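You operate a simulated robot arm through the tools that you are given. There is no shell and no other tool.

You run a simulated robot arm. Do the job below in one go: nothing can be reset, and whatever is moved stays where it is left.

TASK
Drain the wash sink, rack the scoop and run cold water till the suds are gone.
Fine: standpipe in its holder, scoop on the drying rack, spout over the wash sink, tap off. Set down upright: standpipe.

It is judged by the outcome, as a careful person would: the job done as asked, and still so three seconds after it is handed in. It fails if anything else is knocked over, pushed out of place, dropped, spilled or broken.

THE ROBOT
A 6-joint arm with a two-finger gripper, fixed in place. Base frame: the origin is on the floor under the middle of its stand, x ahead of it, y to its left, z up; the work surface is at about z = 680. Units: mm, degrees, N and s.
It reaches about 1417 mm from its shoulder. Its first joint turns from -166.0 to 166.0 degrees. Payload 3.43 kg.
The TCP is the grasp point between the finger pads, 20 mm short of the fingertips. In the tool frame z runs along the fingers and y along their closing line. The gripper opens to 190 mm; its body begins 248 mm behind the TCP.
Orientation is told as [roll, pitch, yaw] about the base's x, y, z axes, in that order, counted from this pose: with the fingers straight down and closing along the base's y, the tool's x points along the base's -x, its y along +y and its z along -z.

THE INTERFACE
- The arm moves only by the tool move_arm. Its argument "commands" is a list of rows, each a list of 3 entries, a list of its own where there are three numbers: the shift along the tool's x, y, z in units of 30 mm (1.0 is 30 mm), then the turn, a rotation vector about the tool's x, y, z in units of 8 degrees (1.0 is 8 degrees), then the gripper command, from -1 (shut) to 1 (fully open), values between in proportion. In form: [[[tx, ty, tz], [ax, ay, az], fingers], ...]. A call has 1 to 20 rows; each row shifts and turns the commanded pose from where the row before left it, along the tool's axes as they then stand. A call with a number of a shift or a turn outside -1 to 1 is refused whole. Each row takes 0.2 s and may step no farther than 50 mm and 8.6 degrees from the row before; otherwise, or with a gripper value out of range, the whole call is refused. Where a pose cannot be reached the arm comes as near as it can. A force on the tool above 50 N (or 10 N above the force at the start of the call, whichever is more), or a blocked arm, ends the call early, and 0.2 s more pass. Each finger travels about 153 mm/s and halts on what it meets, pressing with about 40 N; the grip force reading is that of the motor and also rises with nothing between the fingers. The clock runs only during rows and for 0.2 s after the last one: add rows that do not move to give the fingers time. The reply holds the time, the measured pose of the TCP, the force on the tool along the base axes, the opening and the grip force, in the units named above and with some noise, with the torque about the TCP (base axes, N m) and any sound that the robot's microphone picked up.
- Cameras (640 x 400 px; columns grow to the right, rows downward): "scene" is fixed at [219.4, -499.7, 1674.4]; the picture's right is [0.27, -0.96, 0.00], its down [-0.92, -0.26, -0.29] and it looks along [0.28, 0.08, -0.96] (base axes); focal length 214 px, centre (320, 200). "wrist" rides on the gripper at [70, -8, -288] in the tool frame; the picture's right is [0.12, 0.99, 0.00], its down [-0.96, 0.11, -0.25] and it looks along [-0.25, 0.03, 0.97] (tool axes); focal length 261 px, centre (320, 200).
- capture(camera): a new picture of that camera. It takes no simulated time.
- move_column(by): moves the trunk up (or, below 0, down) by that many mm; the arm rides with it, the base frame stays. It gives what a move gives, with no picture.
- point_at(camera, pixels): for up to 12 pixels [column, row] of the newest picture of that camera ("zoom" is the newest enlarged one), the place [x, y, z] in the base frame of the surface seen there, good to about 2 mm. It takes no simulated time.
- inspect(camera, box): a new picture of the part [left, top, right, bottom] of that camera's present view, enlarged. It takes no simulated time.
- hand_in(): hands the job in; it is judged then, once.

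Leave the gripper open and the arm clear of the work at the hand-in unless told otherwise.

The tools are called after "Call:" as a command line: name --argument value ..., lists and objects as JSON in quotes. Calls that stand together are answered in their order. move_arm: Moves the arm, as the interface text tells. Its arguments: {"type":"object","properties":{"commands":{"type":"array","items":{"type":"array"}}},"required":["commands"]} The other tools are called the same way: move_column (by) moves the trunk up or down; capture (camera) takes a picture; point_at (camera, pixels) gives the place of the surface under pixels of a picture; inspect (camera, box) takes an enlarged picture of a part of a camera's view; hand_in () hands the job in.

At the start:

```text
t: 0.0
ee_pos: [562.5, -322.8, 1409.3]
orientation: [0.0, 0.0, 0.1]
force: [0.3, -0.3, -0.5]
wrist_torque: [0.05, 0.01, -0.01]
opening: 190.1
grip_force: 0.0
trunk travel left (down, up): [-300.0, 140.0]
```

scene: 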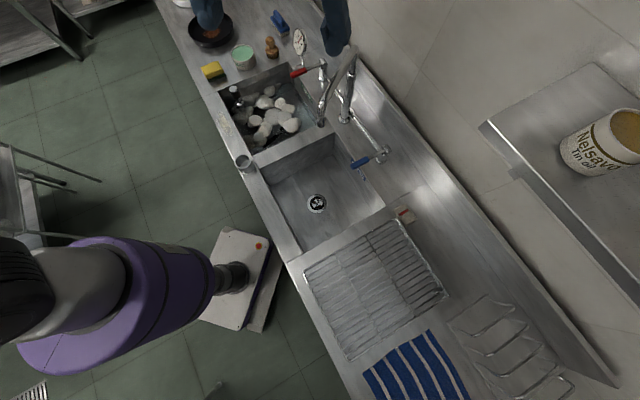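
wrist: 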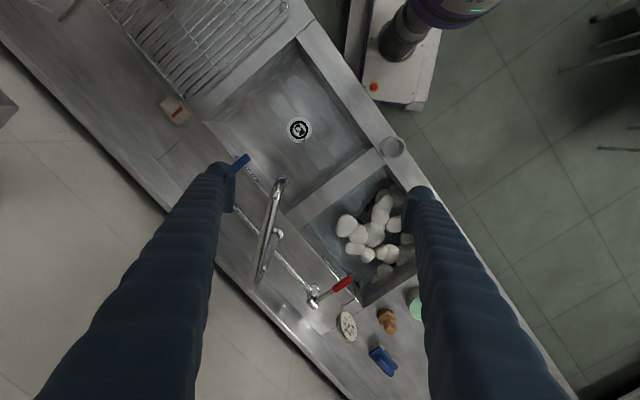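

I see a two-bowl sink: the wash sink with white suds in the upper bowl, an empty bowl with a drain, a swivel spout between them, a red lever (hot) and a blue lever (cold), a drying rack, and a cup-like ring near (243,162). I'll take enlarged pictures before I move anything.

Call:
inspect --camera "scene" --box '[180, 50, 340, 150]'

Call:
inspect --camera "scene" --box '[220, 120, 420, 245]'

Call:
inspect --camera "wrist" --box '[280, 120, 460, 300]'

Call:
inspect --camera "scene" --box '[280, 190, 600, 400]'

```text
4.00 times, centred on (260, 100) of scene
```

zoom: 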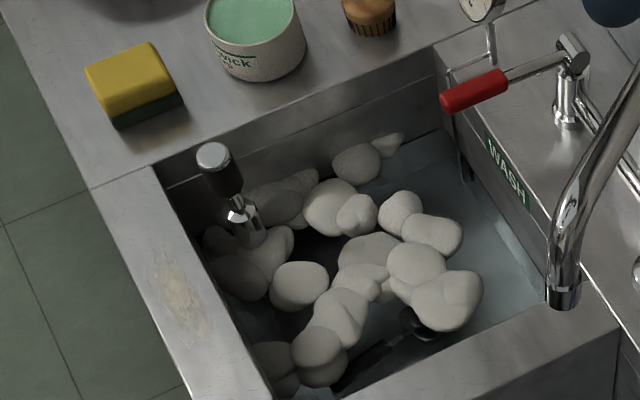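

```text
3.20 times, centred on (320, 182) of scene
```

zoom: 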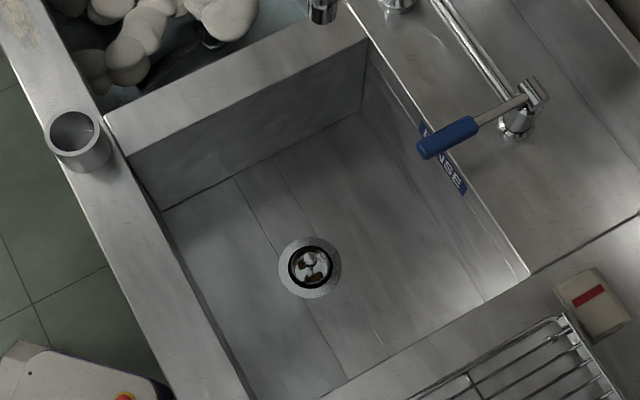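

```text
2.22 times, centred on (370, 210) of wrist
```

zoom: 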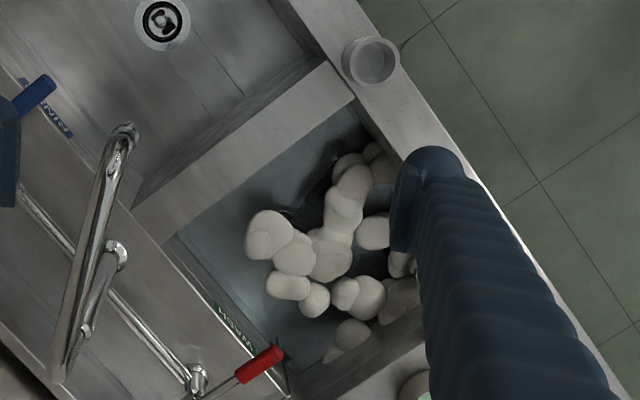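

```text
1.90 times, centred on (440, 295) of scene
```

zoom: 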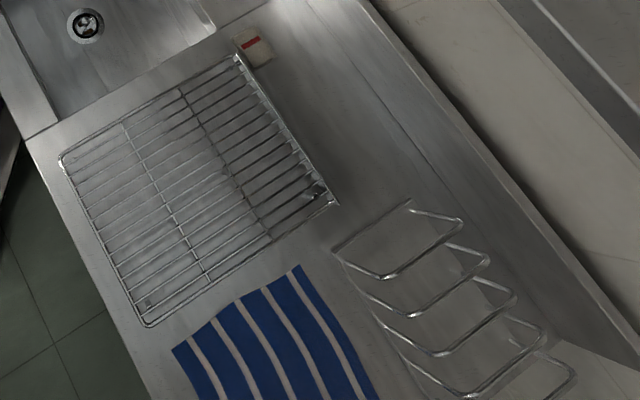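

I need exact positions: counter edges, sink corners, standpipe candidate, holder, spout, levers and rack. I'll take point readings from the full scene and wrist pictures.

Call:
point_at --camera "scene" --pixels '[[233, 89], [240, 105], [243, 158], [243, 170], [321, 122], [345, 65], [360, 162], [384, 150], [298, 72], [323, 66], [317, 203], [290, 260]]'

Call:
point_at --camera "wrist" --pixels '[[391, 147], [280, 180], [265, 270], [240, 165], [345, 283], [315, 303], [355, 165], [299, 130], [330, 220], [352, 290], [300, 40], [370, 135]]'

Call:
inspect --camera "scene" --box '[220, 75, 300, 155]'

Call:
inspect --camera "wrist" --box '[320, 150, 420, 250]'

```text
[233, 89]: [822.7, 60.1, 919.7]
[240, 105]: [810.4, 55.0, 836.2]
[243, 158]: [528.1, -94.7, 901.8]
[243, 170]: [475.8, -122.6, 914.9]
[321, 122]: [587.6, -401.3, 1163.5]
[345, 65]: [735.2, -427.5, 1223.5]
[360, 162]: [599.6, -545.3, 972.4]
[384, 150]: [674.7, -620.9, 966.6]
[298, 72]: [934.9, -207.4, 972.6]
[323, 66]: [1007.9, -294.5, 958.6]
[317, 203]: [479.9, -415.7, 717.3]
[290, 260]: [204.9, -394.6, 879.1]
```

```text
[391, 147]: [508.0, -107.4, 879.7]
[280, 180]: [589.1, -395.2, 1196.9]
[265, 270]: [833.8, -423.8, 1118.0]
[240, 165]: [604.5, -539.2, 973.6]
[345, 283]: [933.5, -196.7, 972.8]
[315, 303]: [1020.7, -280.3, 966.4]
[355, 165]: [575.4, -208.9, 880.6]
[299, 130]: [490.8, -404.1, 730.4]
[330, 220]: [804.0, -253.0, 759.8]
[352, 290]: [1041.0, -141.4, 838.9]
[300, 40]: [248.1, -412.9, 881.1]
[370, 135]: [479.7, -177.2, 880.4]
```

```text
5.00 times, centred on (260, 115) of scene
```

zoom: 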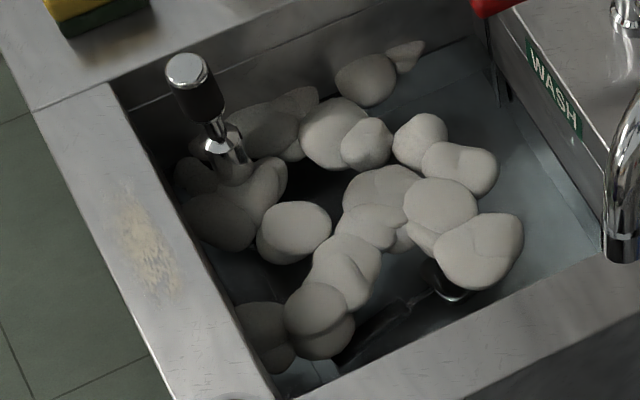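

```text
4.00 times, centred on (370, 200) of wrist
```

zoom: 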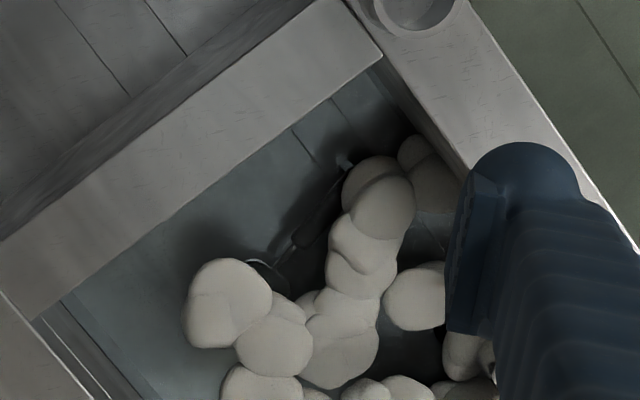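

The standpipe is the black-gripped post at (233,89), the holder is the cup on the front ledge at (243,162), and the scoop lies under water near the divider with its black handle. Next I'll zoom in on the tap and spout, and read more points on the sink geometry.

Call:
inspect --camera "scene" --box '[285, 30, 405, 190]'

Call:
point_at --camera "zoom" --pixels '[[320, 200], [200, 100], [400, 300], [100, 300]]'

Call:
point_at --camera "scene" --pixels '[[256, 152], [223, 93], [276, 66], [318, 116], [255, 167], [270, 155], [330, 135], [385, 205], [303, 250], [215, 100], [300, 262], [290, 150]]'

Call:
inspect --camera "wrist" --box '[200, 140, 380, 320]'

```text
2.50 times, centred on (345, 110) of scene
```

zoom: 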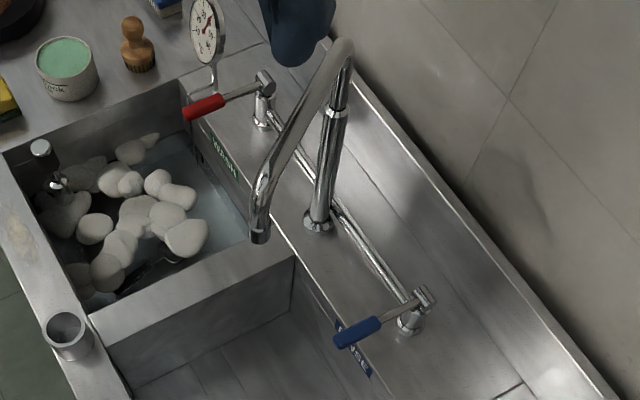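

```text
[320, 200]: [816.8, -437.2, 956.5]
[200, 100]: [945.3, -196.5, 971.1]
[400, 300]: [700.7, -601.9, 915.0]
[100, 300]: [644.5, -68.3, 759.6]
```

```text
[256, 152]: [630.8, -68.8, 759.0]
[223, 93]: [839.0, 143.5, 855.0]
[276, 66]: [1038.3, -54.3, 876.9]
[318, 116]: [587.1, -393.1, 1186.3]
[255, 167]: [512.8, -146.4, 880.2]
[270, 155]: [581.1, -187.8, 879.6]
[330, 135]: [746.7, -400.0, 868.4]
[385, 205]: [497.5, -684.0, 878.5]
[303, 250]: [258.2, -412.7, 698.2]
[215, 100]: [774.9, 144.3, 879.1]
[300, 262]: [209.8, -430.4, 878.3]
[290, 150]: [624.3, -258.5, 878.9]
```

```text
2.22 times, centred on (290, 230) of wrist
```

zoom: 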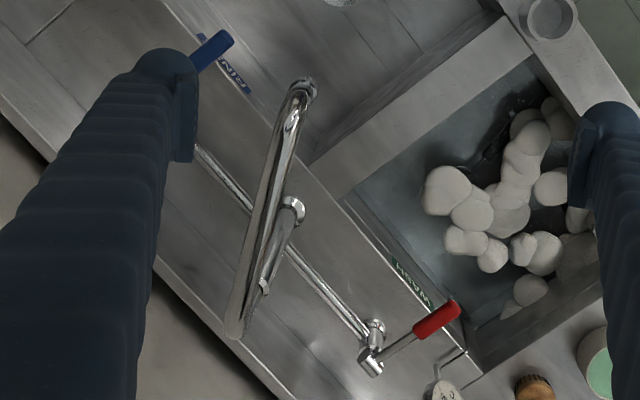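

The counter surface is at about z=880, the water at about 759, and the counter runs at about 45° in the base frame. Now I'll look at the rack area, the odd wire item at the lower right and the thermometer, and read more points.

Call:
inspect --camera "scene" --box '[430, 280, 600, 400]'

Call:
inspect --camera "scene" --box '[295, 200, 455, 360]'

Call:
point_at --camera "scene" --pixels '[[306, 268], [395, 219], [448, 295], [348, 362], [380, 290], [364, 277], [404, 214], [490, 330], [510, 345], [455, 322], [420, 360], [400, 300]]'

Call:
inspect --camera "scene" --box '[190, 0, 350, 100]'

```text
3.33 times, centred on (515, 340) of scene
```

zoom: 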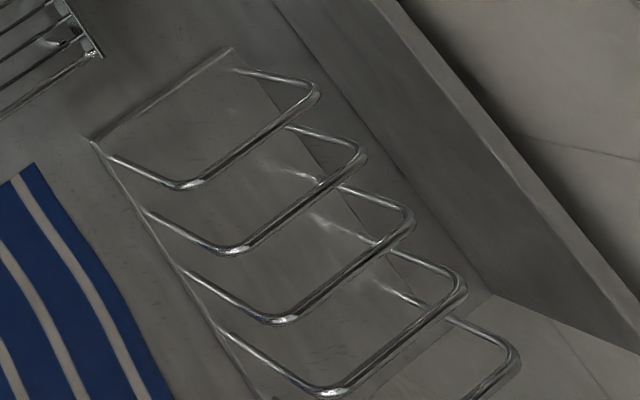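

```text
2.50 times, centred on (375, 280) of scene
```

zoom: 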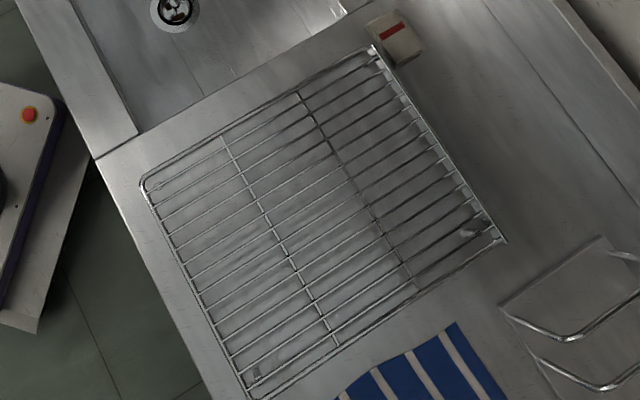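

```text
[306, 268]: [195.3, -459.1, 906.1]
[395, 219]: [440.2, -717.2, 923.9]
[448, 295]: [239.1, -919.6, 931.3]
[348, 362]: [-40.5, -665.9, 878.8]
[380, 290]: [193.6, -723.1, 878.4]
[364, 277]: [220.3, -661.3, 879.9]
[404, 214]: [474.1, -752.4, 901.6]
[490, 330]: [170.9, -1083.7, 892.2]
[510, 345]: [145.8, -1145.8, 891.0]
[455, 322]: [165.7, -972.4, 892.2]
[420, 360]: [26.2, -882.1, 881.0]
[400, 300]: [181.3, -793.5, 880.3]
```

```text
4.00 times, centred on (270, 50) of scene
```

zoom: 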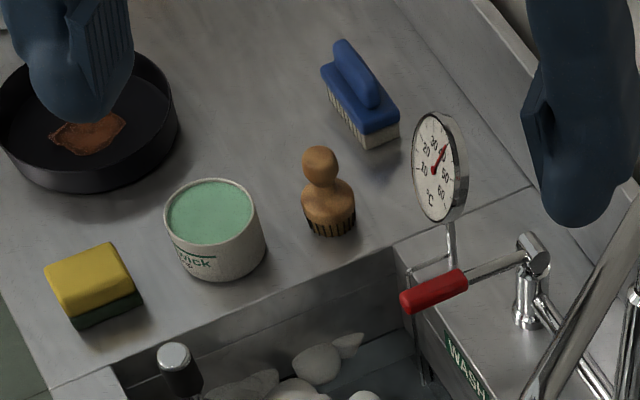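

The wire grid right of the rinse bowl is the drying rack, with its front edge at z≈906 and its back at about 931. Next I'll measure the holder rim and the standpipe grip precisely from zooms.

Call:
inspect --camera "scene" --box '[227, 148, 259, 178]'

Call:
point_at --camera "scene" --pixels '[[232, 86], [231, 88], [234, 90], [233, 93], [235, 96], [236, 99], [239, 102], [241, 109], [238, 108], [233, 87], [242, 112], [235, 91]]'

Call:
inspect --camera "scene" --box '[217, 78, 257, 118]'

```text
13.33 times, centred on (243, 163) of scene
```

zoom: 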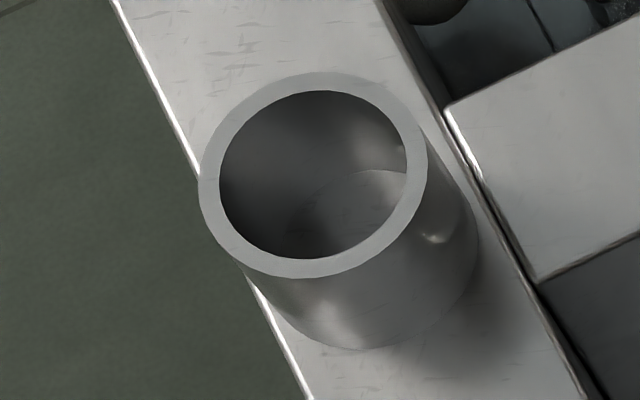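

```text
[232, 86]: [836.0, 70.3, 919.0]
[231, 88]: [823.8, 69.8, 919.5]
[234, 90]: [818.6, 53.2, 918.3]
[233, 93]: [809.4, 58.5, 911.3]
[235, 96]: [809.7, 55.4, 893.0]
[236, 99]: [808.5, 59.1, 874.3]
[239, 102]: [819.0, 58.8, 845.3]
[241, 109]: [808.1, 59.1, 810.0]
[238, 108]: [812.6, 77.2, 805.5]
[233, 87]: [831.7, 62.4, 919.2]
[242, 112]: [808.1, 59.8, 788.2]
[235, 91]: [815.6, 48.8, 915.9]
```

```text
10.00 times, centred on (237, 98) of scene
```

zoom: 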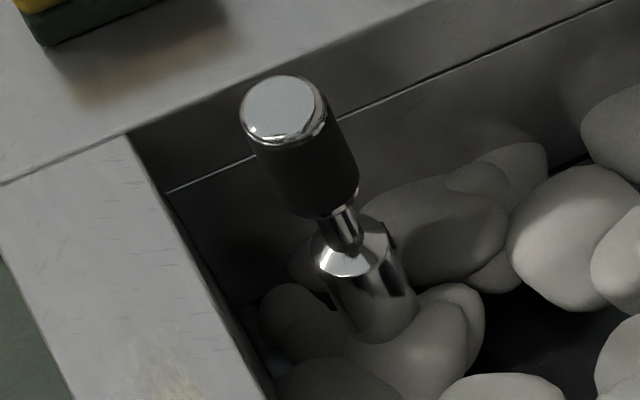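

The newest zoom shows the standpipe knob at about (283,108), the black grip below it, and an overflow pipe body starting at z≈845. I'll measure the knob's rim and the pipe edges in this zoom.

Call:
point_at --camera "zoom" --pixels '[[281, 108], [246, 108], [316, 108], [281, 80], [283, 135], [262, 170], [345, 150], [300, 180], [318, 255], [385, 240], [335, 205], [370, 310]]'

Call:
inspect --camera "scene" --box '[227, 148, 259, 178]'

```text
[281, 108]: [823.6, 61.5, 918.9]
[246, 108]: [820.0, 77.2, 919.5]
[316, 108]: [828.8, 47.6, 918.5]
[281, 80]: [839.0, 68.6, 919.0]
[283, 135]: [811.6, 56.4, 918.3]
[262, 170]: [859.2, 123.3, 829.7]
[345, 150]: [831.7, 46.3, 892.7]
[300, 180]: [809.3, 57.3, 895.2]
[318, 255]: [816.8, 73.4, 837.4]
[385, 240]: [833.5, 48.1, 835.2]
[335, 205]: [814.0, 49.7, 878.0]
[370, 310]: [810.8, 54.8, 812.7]
```

```text
13.33 times, centred on (243, 163) of scene
```

zoom: 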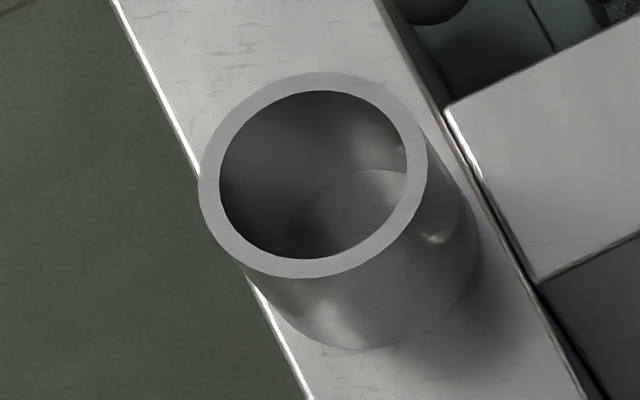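

Standpipe axis is at about (825,62), with its top at z=919 and grip radius about 16. Now the holder's rim: I'll read points around the ring.

Call:
point_at --camera "zoom" --pixels '[[209, 185], [418, 160], [318, 81], [300, 268], [245, 112], [385, 240], [390, 108], [235, 240], [300, 240], [350, 185], [130, 20], [450, 110]]'

```text
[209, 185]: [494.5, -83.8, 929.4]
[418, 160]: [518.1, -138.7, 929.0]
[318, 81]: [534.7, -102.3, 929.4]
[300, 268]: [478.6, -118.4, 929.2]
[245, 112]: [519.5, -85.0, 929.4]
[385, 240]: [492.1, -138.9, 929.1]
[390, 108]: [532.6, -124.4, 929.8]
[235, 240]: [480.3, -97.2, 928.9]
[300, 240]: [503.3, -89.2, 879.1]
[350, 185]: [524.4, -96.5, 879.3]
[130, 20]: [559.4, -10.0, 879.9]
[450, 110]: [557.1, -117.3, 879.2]
```

The holder's rim is centred at (506.3,-111.1), z=929, inner radius about 27, with its floor at about 880. Next I'll move horizontally at a safe height to above the standpipe and partly close the fingers.

Call:
move_arm --commands '[[[-0.4, 0.75, 0], [0, 0, 0], 0.5], [[-0.5, 0.75, 0], [0, 0, 0], 0.2], [[-0.5, 0.75, 0], [0, 0, 0], -0.1], [[-0.5, 0.75, 0], [0, 0, 0], -0.3], [[-0.5, 0.75, 0], [0, 0, 0], -0.3], [[-0.5, 0.75, 0], [0, 0, 0], -0.3], [[-0.5, 0.75, 0], [0, 0, 0], -0.3], [[-0.5, 0.75, 0], [0, 0, 0], -0.3], [[-0.5, 0.75, 0], [0, 0, 0], -0.3], [[-0.5, 0.75, 0], [0, 0, 0], -0.3], [[-0.5, 0.75, 0], [0, 0, 0], -0.3], [[-0.5, 0.75, 0], [0, 0, 0], -0.3], [[-0.5, 0.75, 0], [0, 0, 0], -0.3], [[-0.5, 0.75, 0], [0, 0, 0], -0.3], [[-0.5, 0.75, 0], [0, 0, 0], -0.3], [[-0.5, 0.75, 0], [0, 0, 0], -0.3], [[-0.5, 0.75, 0], [0, 0, 0], -0.3], [[-0.35, 0.08, 0], [0, 0, 0], -0.3], [[0, 0, 0], [0, 0, 0], -0.3]]'

Call:
capture --camera "wrist"

Call:
capture --camera "scene"

```text
t: 4.0
ee_pos: [825.2, 62.5, 1410.6]
orientation: [0.0, 0.1, 0.1]
force: [0.3, -0.2, 0.3]
wrist_torque: [0.05, -0.02, 0.0]
opening: 66.5
grip_force: 0.0
trunk travel left (down, up): [-300.0, 140.0]
```

```text
taken
```

wrist: 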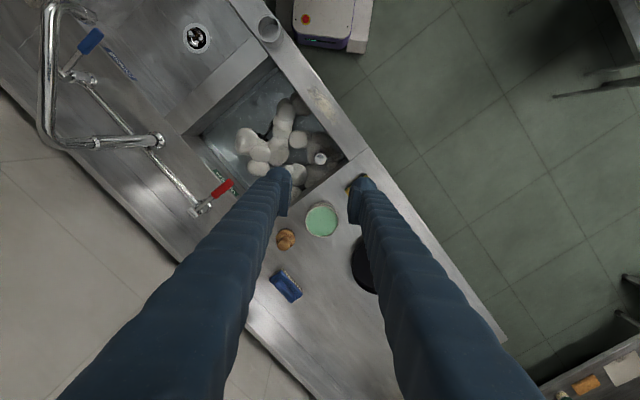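

```text
taken
```

scene: 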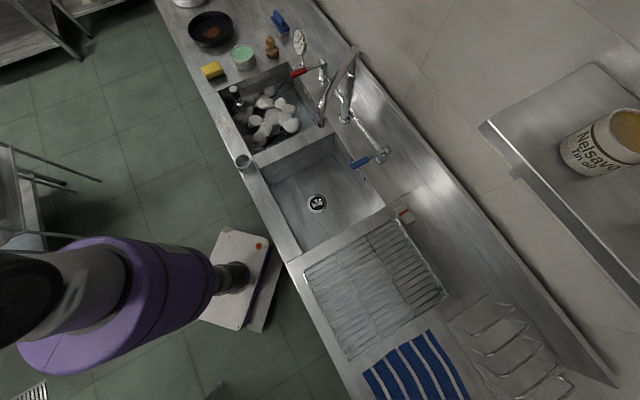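

Arm is above the standpipe; its knob shows at wrist (320,158), and the fingers are at opening 66. I'll verify the knob position from this viewpoint.

Call:
inspect --camera "wrist" --box '[280, 125, 360, 190]'

Call:
point_at --camera "wrist" --pixels '[[320, 158], [316, 158], [324, 158], [320, 154], [269, 28]]'

```text
6.15 times, centred on (320, 158) of wrist
```

zoom: 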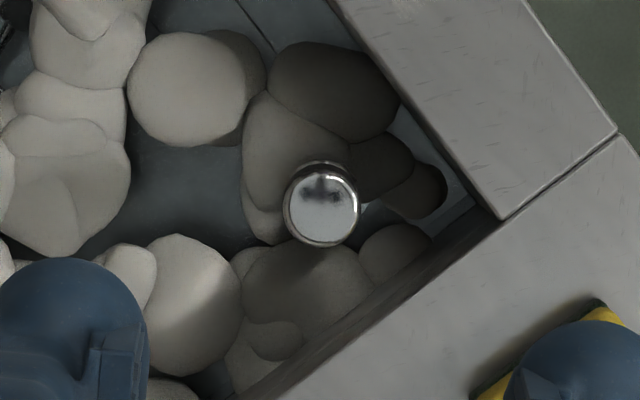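

```text
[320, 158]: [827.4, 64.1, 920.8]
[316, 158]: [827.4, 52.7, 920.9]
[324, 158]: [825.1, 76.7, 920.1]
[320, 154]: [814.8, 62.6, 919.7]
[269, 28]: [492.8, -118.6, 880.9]
```

Call:
point_at --camera "zoom" --pixels '[[321, 240], [321, 182], [321, 170], [290, 210], [354, 210], [321, 210], [321, 244], [300, 230], [342, 230]]'

```text
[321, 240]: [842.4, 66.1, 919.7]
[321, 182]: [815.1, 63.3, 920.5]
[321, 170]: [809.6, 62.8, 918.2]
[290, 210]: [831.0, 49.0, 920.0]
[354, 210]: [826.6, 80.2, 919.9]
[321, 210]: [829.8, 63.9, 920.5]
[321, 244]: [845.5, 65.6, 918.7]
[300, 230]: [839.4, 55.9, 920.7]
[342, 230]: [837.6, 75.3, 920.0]
```

Both views agree the standpipe axis is at about (826.5,63). I'll lower to about 40 mm above the knob and check the alignment.

Call:
move_arm --commands '[[[-0.05, 0.03, 1], [0, 0, 0], -0.3], [[0, 0, 1], [0, 0, 0], -0.3], [[0, 0, 1], [0, 0, 0], -0.3], [[0, 0, 1], [0, 0, 0], -0.3], [[0, 0, 1], [0, 0, 0], -0.3], [[0, 0, 1], [0, 0, 0], -0.3], [[0, 0, 1], [0, 0, 0], -0.3], [[0, 0, 1], [0, 0, 0], -0.3], [[0, 0, 1], [0, 0, 0], -0.3], [[0, 0, 1], [0, 0, 0], -0.3], [[0, 0, 1], [0, 0, 0], -0.3], [[0, 0, 1], [0, 0, 0], -0.3], [[0, 0, 1], [0, 0, 0], -0.3], [[0, 0, 1], [0, 0, 0], -0.3], [[0, 0, 0.6], [0, 0, 0], -0.3], [[0, 0, 0], [0, 0, 0], -0.3]]'

Call:
capture --camera "scene"

Call:
capture --camera "wrist"

```text
t: 7.4
ee_pos: [825.4, 63.7, 972.1]
orientation: [0.0, -0.1, 0.0]
force: [-0.5, -0.2, 0.0]
wrist_torque: [0.04, 0.02, -0.02]
opening: 66.8
grip_force: 0.1
trunk travel left (down, up): [-300.0, 140.0]
```

```text
taken
```

scene: 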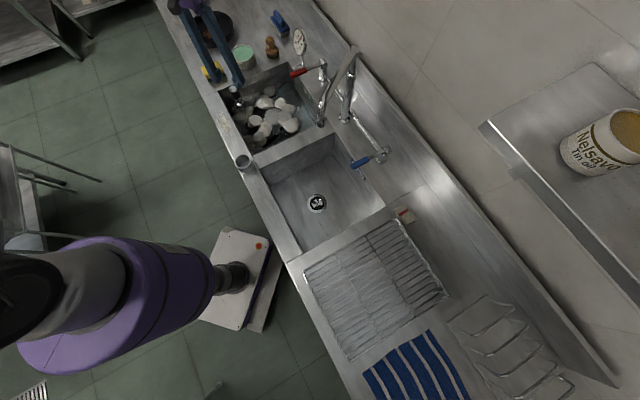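

```text
taken
```

wrist: 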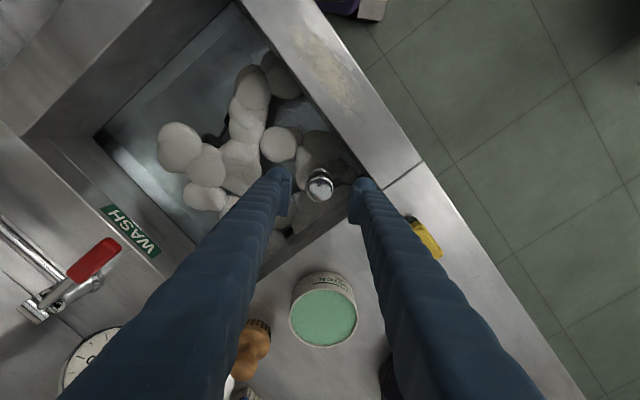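

The knob at wrist (320,184) is centred between the fingertips. I'll lower to z≈902 with the fingertips just above counter level, then close on the black grip.

Call:
move_arm --commands '[[[-0.03, 0, 0.8], [0, 0, 0], -0.3], [[0, 0, 0.8], [0, 0, 0], -0.3], [[0, 0, 0.73], [0, 0, 0], -0.3], [[0, 0, 0], [0, 0, 0], -0.3], [[0, 0, 0], [0, 0, 0], -0.6], [[0, 0, 0], [0, 0, 0], -0.8], [[0, 0, 0], [0, 0, 0], -1], [[0, 0, 0], [0, 0, 0], -1], [[0, 0, 0], [0, 0, 0], -1]]'

Call:
inspect --camera "scene" --box '[190, 50, 290, 150]'

```text
t: 9.4
ee_pos: [825.8, 63.9, 902.5]
orientation: [0.0, 0.0, 0.0]
force: [0.2, 0.1, 1.2]
wrist_torque: [0.01, -0.14, -0.02]
opening: 36.1
grip_force: 40.0
trunk travel left (down, up): [-300.0, 140.0]
```

```text
4.00 times, centred on (240, 100) of scene
```

zoom: 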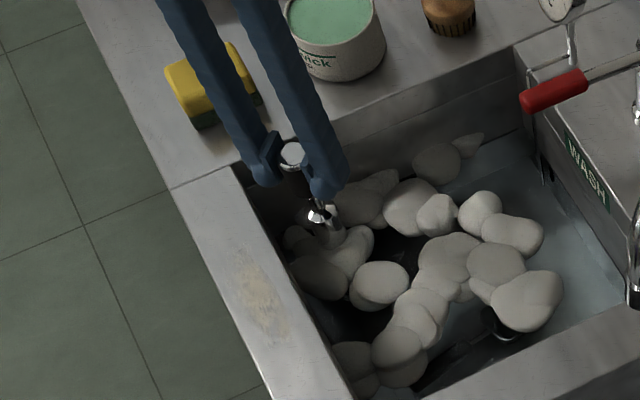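

The gripper has closed on the grip (opening 36 mm, 40 N). I'll lift straight up slowly, watching the force.

Call:
move_arm --commands '[[[0, 0, -0.2], [0, 0, 0], -1], [[0, 0, -0.3], [0, 0, 0], -1], [[0, 0, -0.4], [0, 0, 0], -1], [[0, 0, -0.5], [0, 0, 0], -1], [[0, 0, -0.5], [0, 0, 0], -1], [[0, 0, -0.5], [0, 0, 0], -1], [[0, 0, -0.5], [0, 0, 0], -1], [[0, 0, -0.5], [0, 0, 0], -1]]'

Call:
inspect --camera "scene" --box '[190, 30, 310, 150]'

```text
t: 11.2
ee_pos: [828.1, 64.6, 1005.4]
orientation: [0.0, 0.0, 0.1]
force: [0.2, -0.3, -1.6]
wrist_torque: [0.01, -0.02, 0.0]
opening: 36.2
grip_force: 40.0
trunk travel left (down, up): [-300.0, 140.0]
```

```text
3.33 times, centred on (250, 90) of scene
```

zoom: 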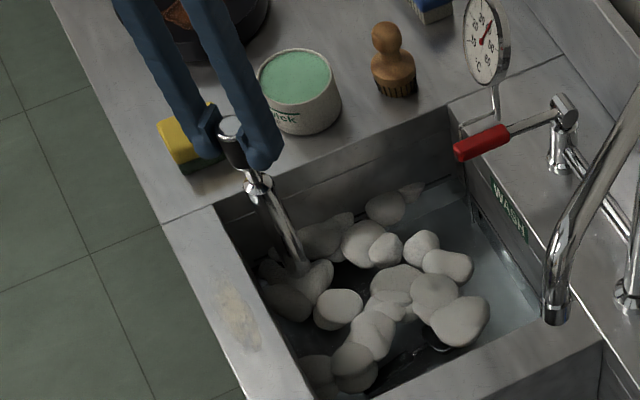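

It lifts cleanly with the pipe hanging straight. I'll raise it about 170 mm more so its foot clears the counter and the holder rim.

Call:
move_arm --commands '[[[0, 0, -0.6], [0, 0, 0], -1], [[0, 0, -0.6], [0, 0, 0], -1], [[0, 0, -0.6], [0, 0, 0], -1], [[0, 0, -0.6], [0, 0, 0], -1], [[0, 0, -0.6], [0, 0, 0], -1], [[0, 0, -0.6], [0, 0, 0], -1], [[0, 0, -0.6], [0, 0, 0], -1], [[0, 0, -0.6], [0, 0, 0], -1], [[0, 0, -0.6], [0, 0, 0], -1], [[0, 0, -0.3], [0, 0, 0], -1], [[0, 0, 0], [0, 0, 0], -1]]'

Call:
capture --camera "scene"

Call:
inspect --camera "scene" --box '[190, 30, 310, 150]'

```text
t: 13.6
ee_pos: [826.8, 64.0, 1175.2]
orientation: [0.1, 0.1, 0.1]
force: [1.2, -0.7, -2.8]
wrist_torque: [-0.04, 0.02, 0.0]
opening: 36.5
grip_force: 40.2
trunk travel left (down, up): [-300.0, 140.0]
```

```text
taken
```

scene: 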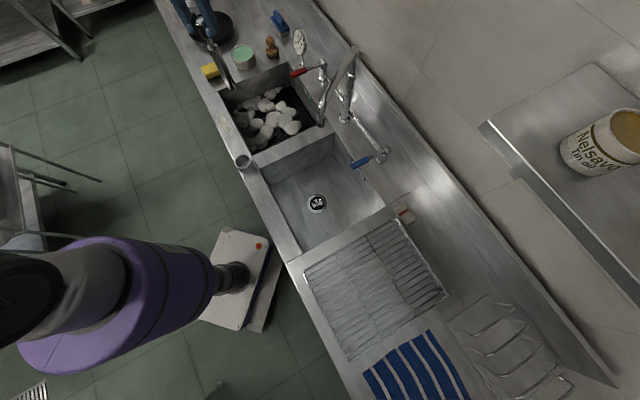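

```text
3.33 times, centred on (250, 90) of scene
```

zoom: 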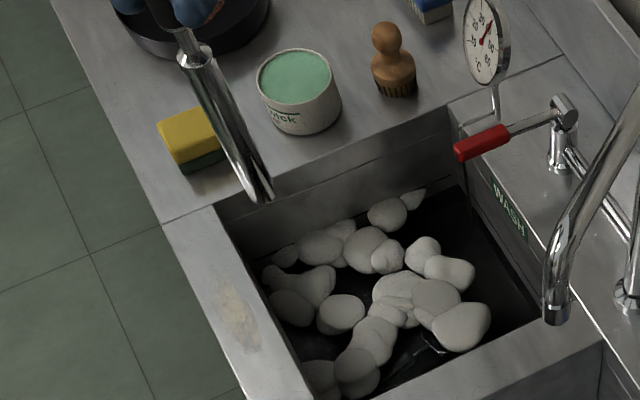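

The pipe is out and the water is dropping. Its foot is at zoom (262,190); I'll measure its height and width.

Call:
point_at --camera "zoom" --pixels '[[260, 197], [255, 185], [248, 192], [270, 188], [240, 150], [262, 201], [200, 70]]'

Call:
inspect --camera "scene" --box '[205, 50, 245, 100]'

```text
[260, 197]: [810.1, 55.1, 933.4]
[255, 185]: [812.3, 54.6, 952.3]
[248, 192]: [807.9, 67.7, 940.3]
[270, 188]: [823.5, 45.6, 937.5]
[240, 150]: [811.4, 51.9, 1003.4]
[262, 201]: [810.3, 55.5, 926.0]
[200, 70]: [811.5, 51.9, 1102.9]
```

```text
8.00 times, centred on (225, 75) of scene
```

zoom: 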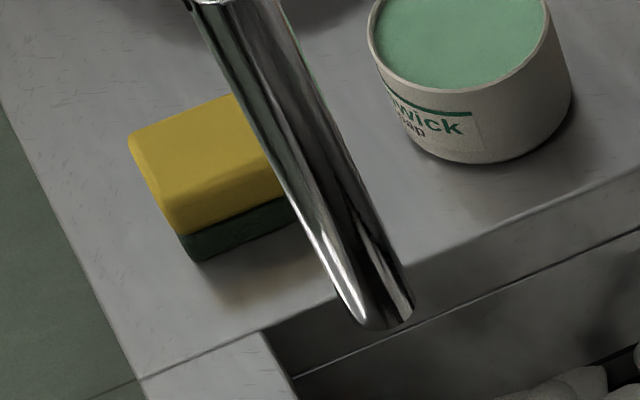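

The foot is at z≈924 with the TCP at 1175, so it sits 251 mm below the TCP; the pipe is about 40 mm across and the holder bore about 54. I'll rise 40 mm, then carry it level to above the holder.

Call:
move_arm --commands '[[[0, 0, -0.7], [0, 0, 0], -1], [[0, 0, -0.63], [0, 0, 0], -1], [[0.3, -0.16, 0], [0, 0, 0], -1], [[0.5, -0.27, 0], [0, 0, 0], -1], [[0.7, -0.38, 0], [0, 0, 0], -1], [[0.7, -0.38, 0], [0, 0, 0], -1], [[0.7, -0.38, 0], [0, 0, 0], -1], [[0.7, -0.38, 0], [0, 0, 0], -1], [[0.7, -0.38, 0], [0, 0, 0], -1], [[0.7, -0.38, 0], [0, 0, 0], -1], [[0.7, -0.38, 0], [0, 0, 0], -1], [[0.7, -0.38, 0], [0, 0, 0], -1], [[0.7, -0.38, 0], [0, 0, 0], -1], [[0.7, -0.38, 0], [0, 0, 0], -1], [[0.7, -0.38, 0], [0, 0, 0], -1], [[0.7, -0.38, 0], [0, 0, 0], -1], [[0.7, -0.38, 0], [0, 0, 0], -1], [[0.5, -0.27, 0], [0, 0, 0], -1], [[0.31, -0.2, 0], [0, 0, 0], -1], [[0, 0, 0], [0, 0, 0], -1]]'

Call:
capture --camera "scene"

Call:
inspect --camera "scene" --box '[210, 90, 290, 190]'

```text
t: 17.8
ee_pos: [504.3, -111.1, 1214.8]
orientation: [0.0, 0.0, 0.2]
force: [0.9, -0.7, -1.8]
wrist_torque: [0.01, 0.02, -0.02]
opening: 36.2
grip_force: 39.6
trunk travel left (down, up): [-300.0, 140.0]
```

```text
taken
```

scene: 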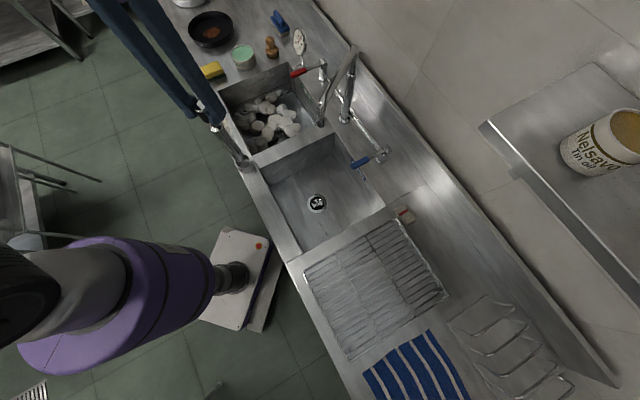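

```text
4.00 times, centred on (250, 140) of scene
```

zoom: 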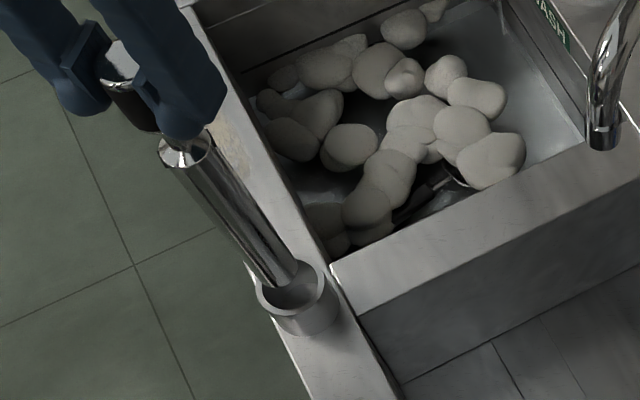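

The pipe is above the holder, with its foot at zoom (280,275). I'll measure its surface to confirm its axis against the holder centre (506.3,-111.1).

Call:
inspect --camera "scene" --box '[222, 120, 262, 180]'

Call:
capture --camera "wrist"

```text
6.67 times, centred on (242, 150) of scene
```

zoom: 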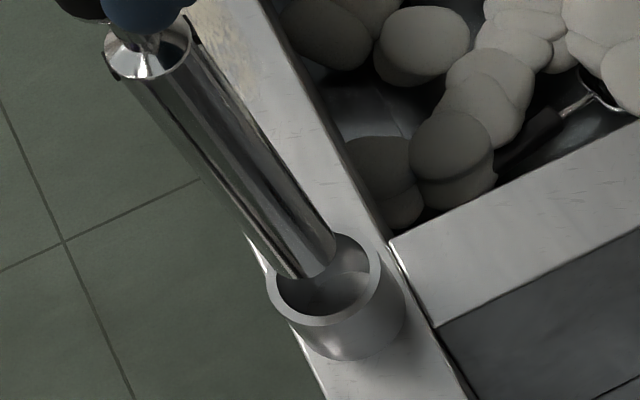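

```text
taken
```

wrist: 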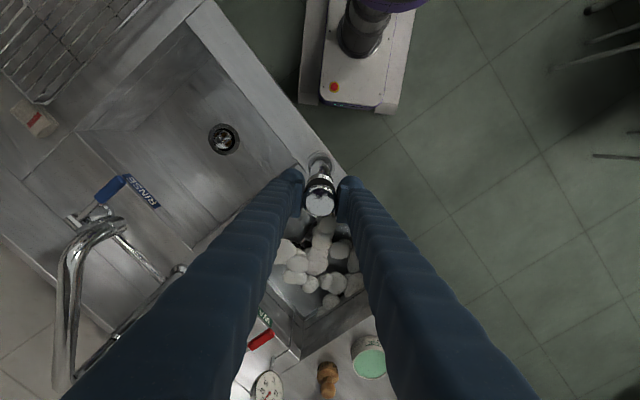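

Call:
point_at --camera "zoom" --pixels '[[240, 230], [285, 230], [325, 230], [262, 255], [300, 272], [328, 260], [180, 130], [215, 130], [270, 170], [220, 170], [250, 170], [285, 262]]'

Call:
inspect --camera "wrist" --box '[290, 140, 350, 220]'

```text
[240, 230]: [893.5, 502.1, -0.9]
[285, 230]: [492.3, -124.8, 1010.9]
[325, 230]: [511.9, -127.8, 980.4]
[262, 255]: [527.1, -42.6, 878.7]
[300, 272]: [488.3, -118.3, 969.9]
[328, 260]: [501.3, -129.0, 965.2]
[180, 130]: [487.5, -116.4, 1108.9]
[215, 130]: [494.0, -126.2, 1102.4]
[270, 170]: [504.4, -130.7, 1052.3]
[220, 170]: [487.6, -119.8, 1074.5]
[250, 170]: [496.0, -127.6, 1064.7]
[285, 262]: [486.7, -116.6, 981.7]
```

```text
5.00 times, centred on (320, 180) of wrist
```

zoom: 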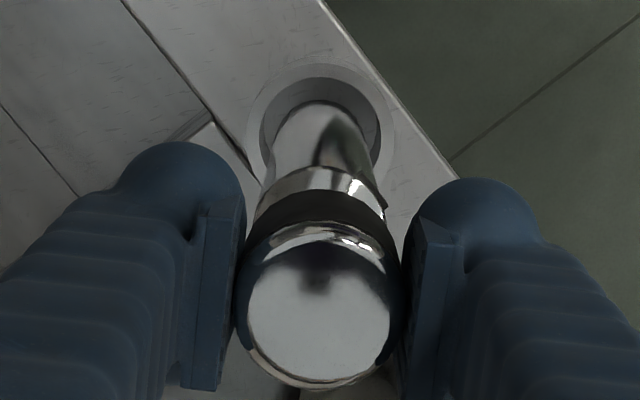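

The pipe axis is at about (504.5,-111), r≈18.5, giving about 8 mm clearance in the bore. I'll correct x by +2 mm and lower it into the holder.

Call:
move_arm --commands '[[[-0.06, 0, 0.1], [0, 0, 0], -1], [[0, 0, 0.5], [0, 0, 0], -1], [[0, 0, 0.5], [0, 0, 0], -1], [[0, 0, 0.5], [0, 0, 0], -1], [[0, 0, 0.5], [0, 0, 0], -1], [[0, 0, 0.3], [0, 0, 0], -1], [[0, 0, 0.2], [0, 0, 0], -1], [[0, 0, 0], [0, 0, 0], -1]]'

Call:
inspect --camera "scene" --box '[222, 120, 262, 180]'

```text
t: 19.6
ee_pos: [507.0, -111.5, 1137.2]
orientation: [-0.1, 0.0, 0.1]
force: [-0.1, -0.4, -2.0]
wrist_torque: [0.01, -0.01, -0.02]
opening: 36.5
grip_force: 40.0
trunk travel left (down, up): [-300.0, 140.0]
```

```text
6.67 times, centred on (242, 150) of scene
```

zoom: 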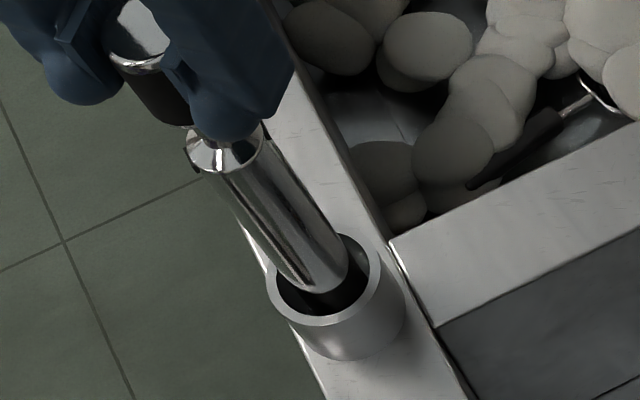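

The pipe appears to be inside the bore. I'll check how high its visible foot is.

Call:
point_at --camera "zoom" --pixels '[[310, 285], [325, 288], [335, 278], [300, 280], [320, 303], [345, 260], [285, 302], [318, 320]]'

Call:
inspect --camera "wrist" --box '[290, 140, 350, 220]'

```text
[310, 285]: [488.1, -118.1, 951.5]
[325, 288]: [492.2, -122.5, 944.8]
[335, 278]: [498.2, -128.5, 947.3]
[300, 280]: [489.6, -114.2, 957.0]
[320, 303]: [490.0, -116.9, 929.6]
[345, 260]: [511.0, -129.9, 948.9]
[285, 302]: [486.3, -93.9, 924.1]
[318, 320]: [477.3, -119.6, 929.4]
```

```text
5.00 times, centred on (320, 180) of wrist
```

zoom: 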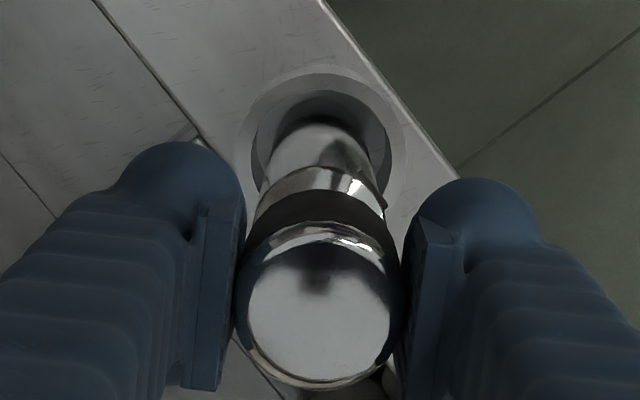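

The pipe passes below the rim at (320,303), z 929, on its near side. I'll continue down in 1.5 mm steps and watch for contact.

Call:
move_arm --commands '[[[0, 0, 0.05], [0, 0, 0], -1], [[0, 0, 0.05], [0, 0, 0], -1], [[0, 0, 0], [0, 0, 0], -1]]'

```text
t: 20.4
ee_pos: [507.0, -110.6, 1133.4]
orientation: [0.0, 0.0, 0.0]
force: [-0.2, 0.3, -2.2]
wrist_torque: [0.02, -0.05, 0.01]
opening: 36.4
grip_force: 39.5
trunk travel left (down, up): [-300.0, 140.0]
```

Still just the pipe's weight (−2 N), so it hasn't touched down. I'll keep going down in small steps.

Call:
move_arm --commands '[[[0, 0, 0.05], [0, 0, 0], -1], [[0, 0, 0.05], [0, 0, 0], -1], [[0, 0, 0], [0, 0, 0], -1]]'

Call:
move_arm --commands '[[[0, 0, 0.05], [0, 0, 0], -1], [[0, 0, 0.05], [0, 0, 0], -1], [[0, 0, 0], [0, 0, 0], -1]]'

```text
t: 21.2
ee_pos: [506.6, -111.4, 1132.1]
orientation: [0.0, 0.0, 0.1]
force: [-0.1, -0.1, 19.5]
wrist_torque: [0.07, 0.18, 0.0]
opening: 36.2
grip_force: 40.0
trunk travel left (down, up): [-300.0, 140.0]
```

```text
t: 22.0
ee_pos: [505.5, -111.8, 1127.9]
orientation: [0.0, -0.1, 0.1]
force: [1.8, -0.2, 34.9]
wrist_torque: [0.0, -0.21, 0.0]
opening: 36.4
grip_force: 40.4
trunk travel left (down, up): [-300.0, 140.0]
```

It touched down at TCP ≈1131 and is now pressing with 35 N. I'll back up about 3.5 mm to relieve the pressure, then open the fingers gently to about 66 mm.

Call:
move_arm --commands '[[[0, 0, -0.06], [0, 0, 0], -1], [[0, 0, -0.06], [0, 0, 0], -1], [[0, 0, 0], [0, 0, 0], -1]]'

```text
t: 22.8
ee_pos: [506.6, -111.7, 1131.9]
orientation: [0.0, 0.1, 0.1]
force: [0.7, 0.1, -2.3]
wrist_torque: [-0.06, -0.01, 0.01]
opening: 36.3
grip_force: 40.1
trunk travel left (down, up): [-300.0, 140.0]
```

The force is back to the pipe's weight. I'll lower about 1 mm so it rests on the floor, then open the fingers slowly.

Call:
move_arm --commands '[[[0, 0, 0.04], [0, 0, 0], -1], [[0, 0, 0], [0, 0, 0], -1], [[0, 0, 0], [0, 0, 0], -0.58], [[0, 0, 0], [0, 0, 0], -0.5], [[0, 0, 0], [0, 0, 0], -0.4], [[0, 0, 0], [0, 0, 0], -0.3], [[0, 0, 0], [0, 0, 0], -0.3], [[0, 0, 0], [0, 0, 0], -0.3]]'

Call:
inspect --camera "scene" --box '[210, 100, 274, 180]'

Call:
inspect --camera "wrist" --box '[280, 130, 360, 230]'

```text
t: 24.6
ee_pos: [506.7, -110.9, 1131.9]
orientation: [0.1, 0.0, 0.1]
force: [0.2, 0.0, 0.0]
wrist_torque: [-0.03, -0.04, -0.01]
opening: 66.5
grip_force: 0.1
trunk travel left (down, up): [-300.0, 140.0]
```

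```text
5.00 times, centred on (242, 140) of scene
```

zoom: 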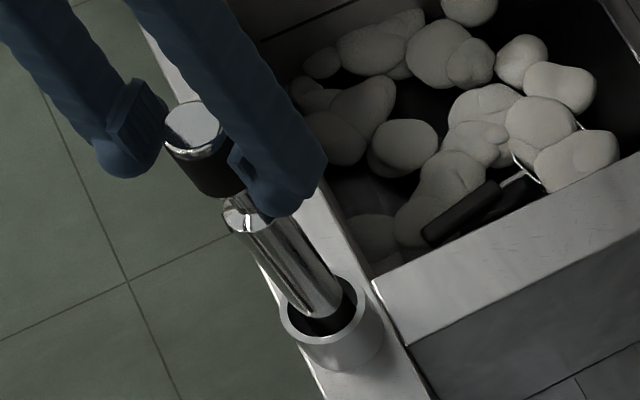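

```text
4.00 times, centred on (320, 180) of wrist
```

zoom: 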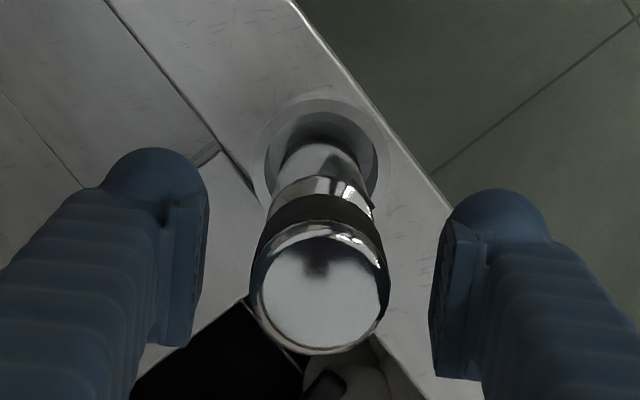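

The standpipe stands upright in the holder, released, force zero. I'll rise straight up clear of it.

Call:
move_arm --commands '[[[0, 0, -0.3], [0, 0, 0], -0.3], [[0, 0, -0.6], [0, 0, 0], -0.3], [[0, 0, -1], [0, 0, 0], -0.3], [[0, 0, -1], [0, 0, 0], -0.3], [[0, 0, -1], [0, 0, 0], -0.3], [[0, 0, -1], [0, 0, 0], -0.3], [[0, 0, -1], [0, 0, 0], -0.3], [[0, 0, -1], [0, 0, 0], -0.3], [[0, 0, -1], [0, 0, 0], -0.3], [[0, 0, 0], [0, 0, 0], -0.3]]'

Call:
capture --camera "scene"

Call:
inspect --camera "scene" --box '[210, 60, 330, 180]'

```text
t: 26.8
ee_pos: [506.6, -111.3, 1368.0]
orientation: [0.0, 0.1, 0.1]
force: [-0.1, -0.3, -0.7]
wrist_torque: [0.0, 0.0, -0.01]
opening: 66.6
grip_force: 0.1
trunk travel left (down, up): [-300.0, 140.0]
```

```text
taken
```

scene: 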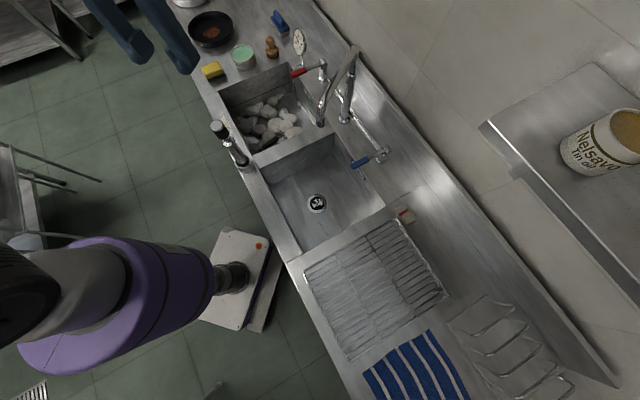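

```text
3.33 times, centred on (270, 120) of scene
```

zoom: 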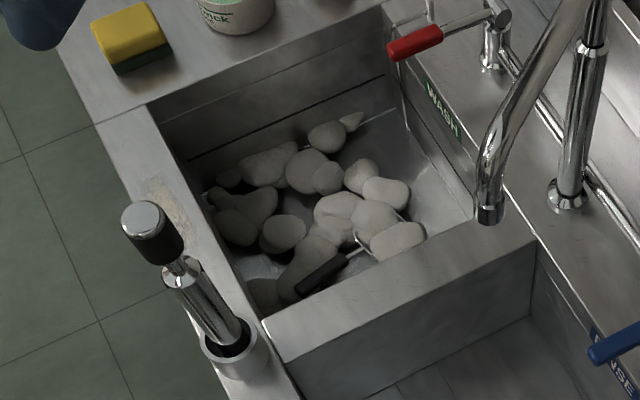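

The standpipe stands in its holder and the sink has drained; the suds sit on the floor and the scoop handle shows at zoom (325,272). I'll look with the wrist camera.

Call:
capture --camera "wrist"

Call:
inspect --camera "scene" --box '[240, 85, 310, 155]'

```text
taken
```

wrist: 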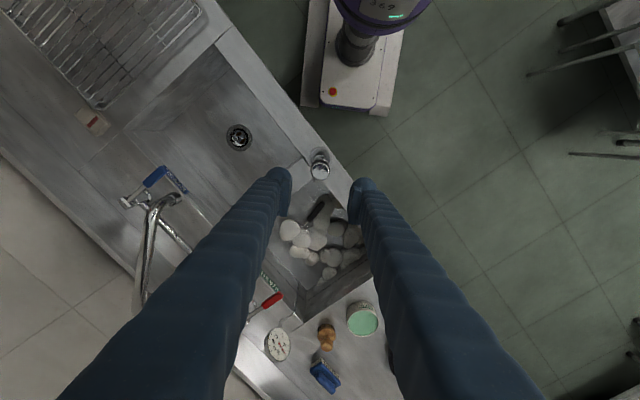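

```text
5.71 times, centred on (275, 120) of scene
```

zoom: 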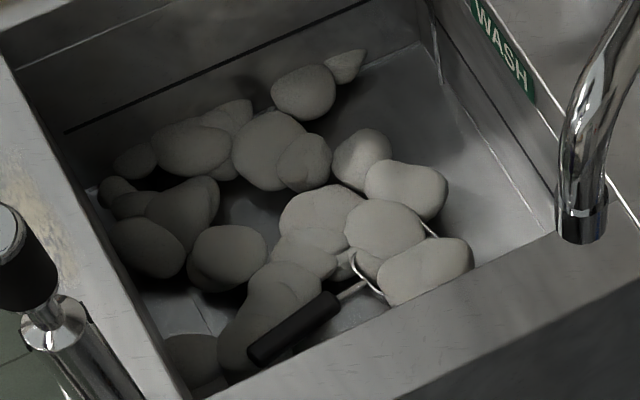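

The scoop is a wire-framed one: black handle from zoom (255,355) to (335,300), neck to (360,283), rim loop to (430,230). I'll measure points along it.

Call:
point_at --camera "zoom" --pixels '[[258, 350], [275, 340], [295, 325], [315, 312], [330, 300], [352, 287], [370, 290], [385, 298], [354, 257], [430, 227], [290, 345], [340, 322]]'

Call:
inspect --camera "scene" --box '[255, 110, 300, 155]'

```text
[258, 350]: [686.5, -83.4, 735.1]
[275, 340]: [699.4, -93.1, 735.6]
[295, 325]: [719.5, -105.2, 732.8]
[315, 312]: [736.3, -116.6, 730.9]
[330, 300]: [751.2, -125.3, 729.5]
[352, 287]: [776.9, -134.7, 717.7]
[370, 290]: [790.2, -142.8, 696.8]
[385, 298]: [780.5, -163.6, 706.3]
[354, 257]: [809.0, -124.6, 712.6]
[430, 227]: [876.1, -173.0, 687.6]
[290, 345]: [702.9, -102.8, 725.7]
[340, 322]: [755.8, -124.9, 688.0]
```

```text
8.89 times, centred on (278, 132) of scene
```

zoom: 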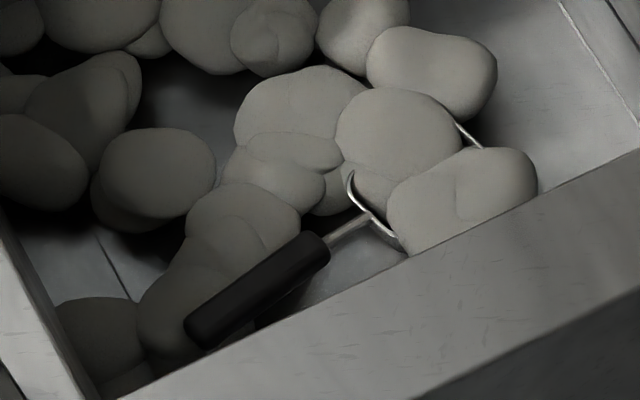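

The handle runs from (686,-83,735) to (751,-125,730), the floor beneath is at about z=688, and it is well clear of the divider. Before reaching in, I'll check the sink floor heights, and how the arm's links sit relative to the standpipe, whose top is at z≈1150.

Call:
point_at --camera "scene" --pixels '[[20, 280], [80, 300], [150, 290], [200, 270], [140, 50], [180, 65], [219, 127], [30, 350], [110, 240], [235, 275]]'

Call:
point_at --camera "zoom" --pixels '[[340, 280], [380, 245], [450, 125], [475, 142], [350, 180], [395, 240], [195, 330], [315, 245], [590, 90], [50, 260], [120, 270], [330, 195]]'

```text
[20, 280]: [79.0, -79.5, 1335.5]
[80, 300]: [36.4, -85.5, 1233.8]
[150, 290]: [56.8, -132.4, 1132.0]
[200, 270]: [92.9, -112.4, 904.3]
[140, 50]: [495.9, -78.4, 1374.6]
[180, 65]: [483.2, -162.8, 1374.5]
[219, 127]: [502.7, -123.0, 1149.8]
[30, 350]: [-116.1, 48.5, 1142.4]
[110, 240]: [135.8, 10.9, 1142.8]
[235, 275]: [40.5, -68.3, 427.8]
```

```text
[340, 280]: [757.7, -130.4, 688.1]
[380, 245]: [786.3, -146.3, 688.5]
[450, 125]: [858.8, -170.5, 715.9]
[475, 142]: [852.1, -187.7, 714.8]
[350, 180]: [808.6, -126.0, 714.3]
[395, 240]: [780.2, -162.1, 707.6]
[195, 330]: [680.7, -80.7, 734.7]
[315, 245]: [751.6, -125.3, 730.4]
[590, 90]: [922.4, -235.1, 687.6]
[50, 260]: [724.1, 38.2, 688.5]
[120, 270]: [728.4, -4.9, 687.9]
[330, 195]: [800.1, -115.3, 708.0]
```

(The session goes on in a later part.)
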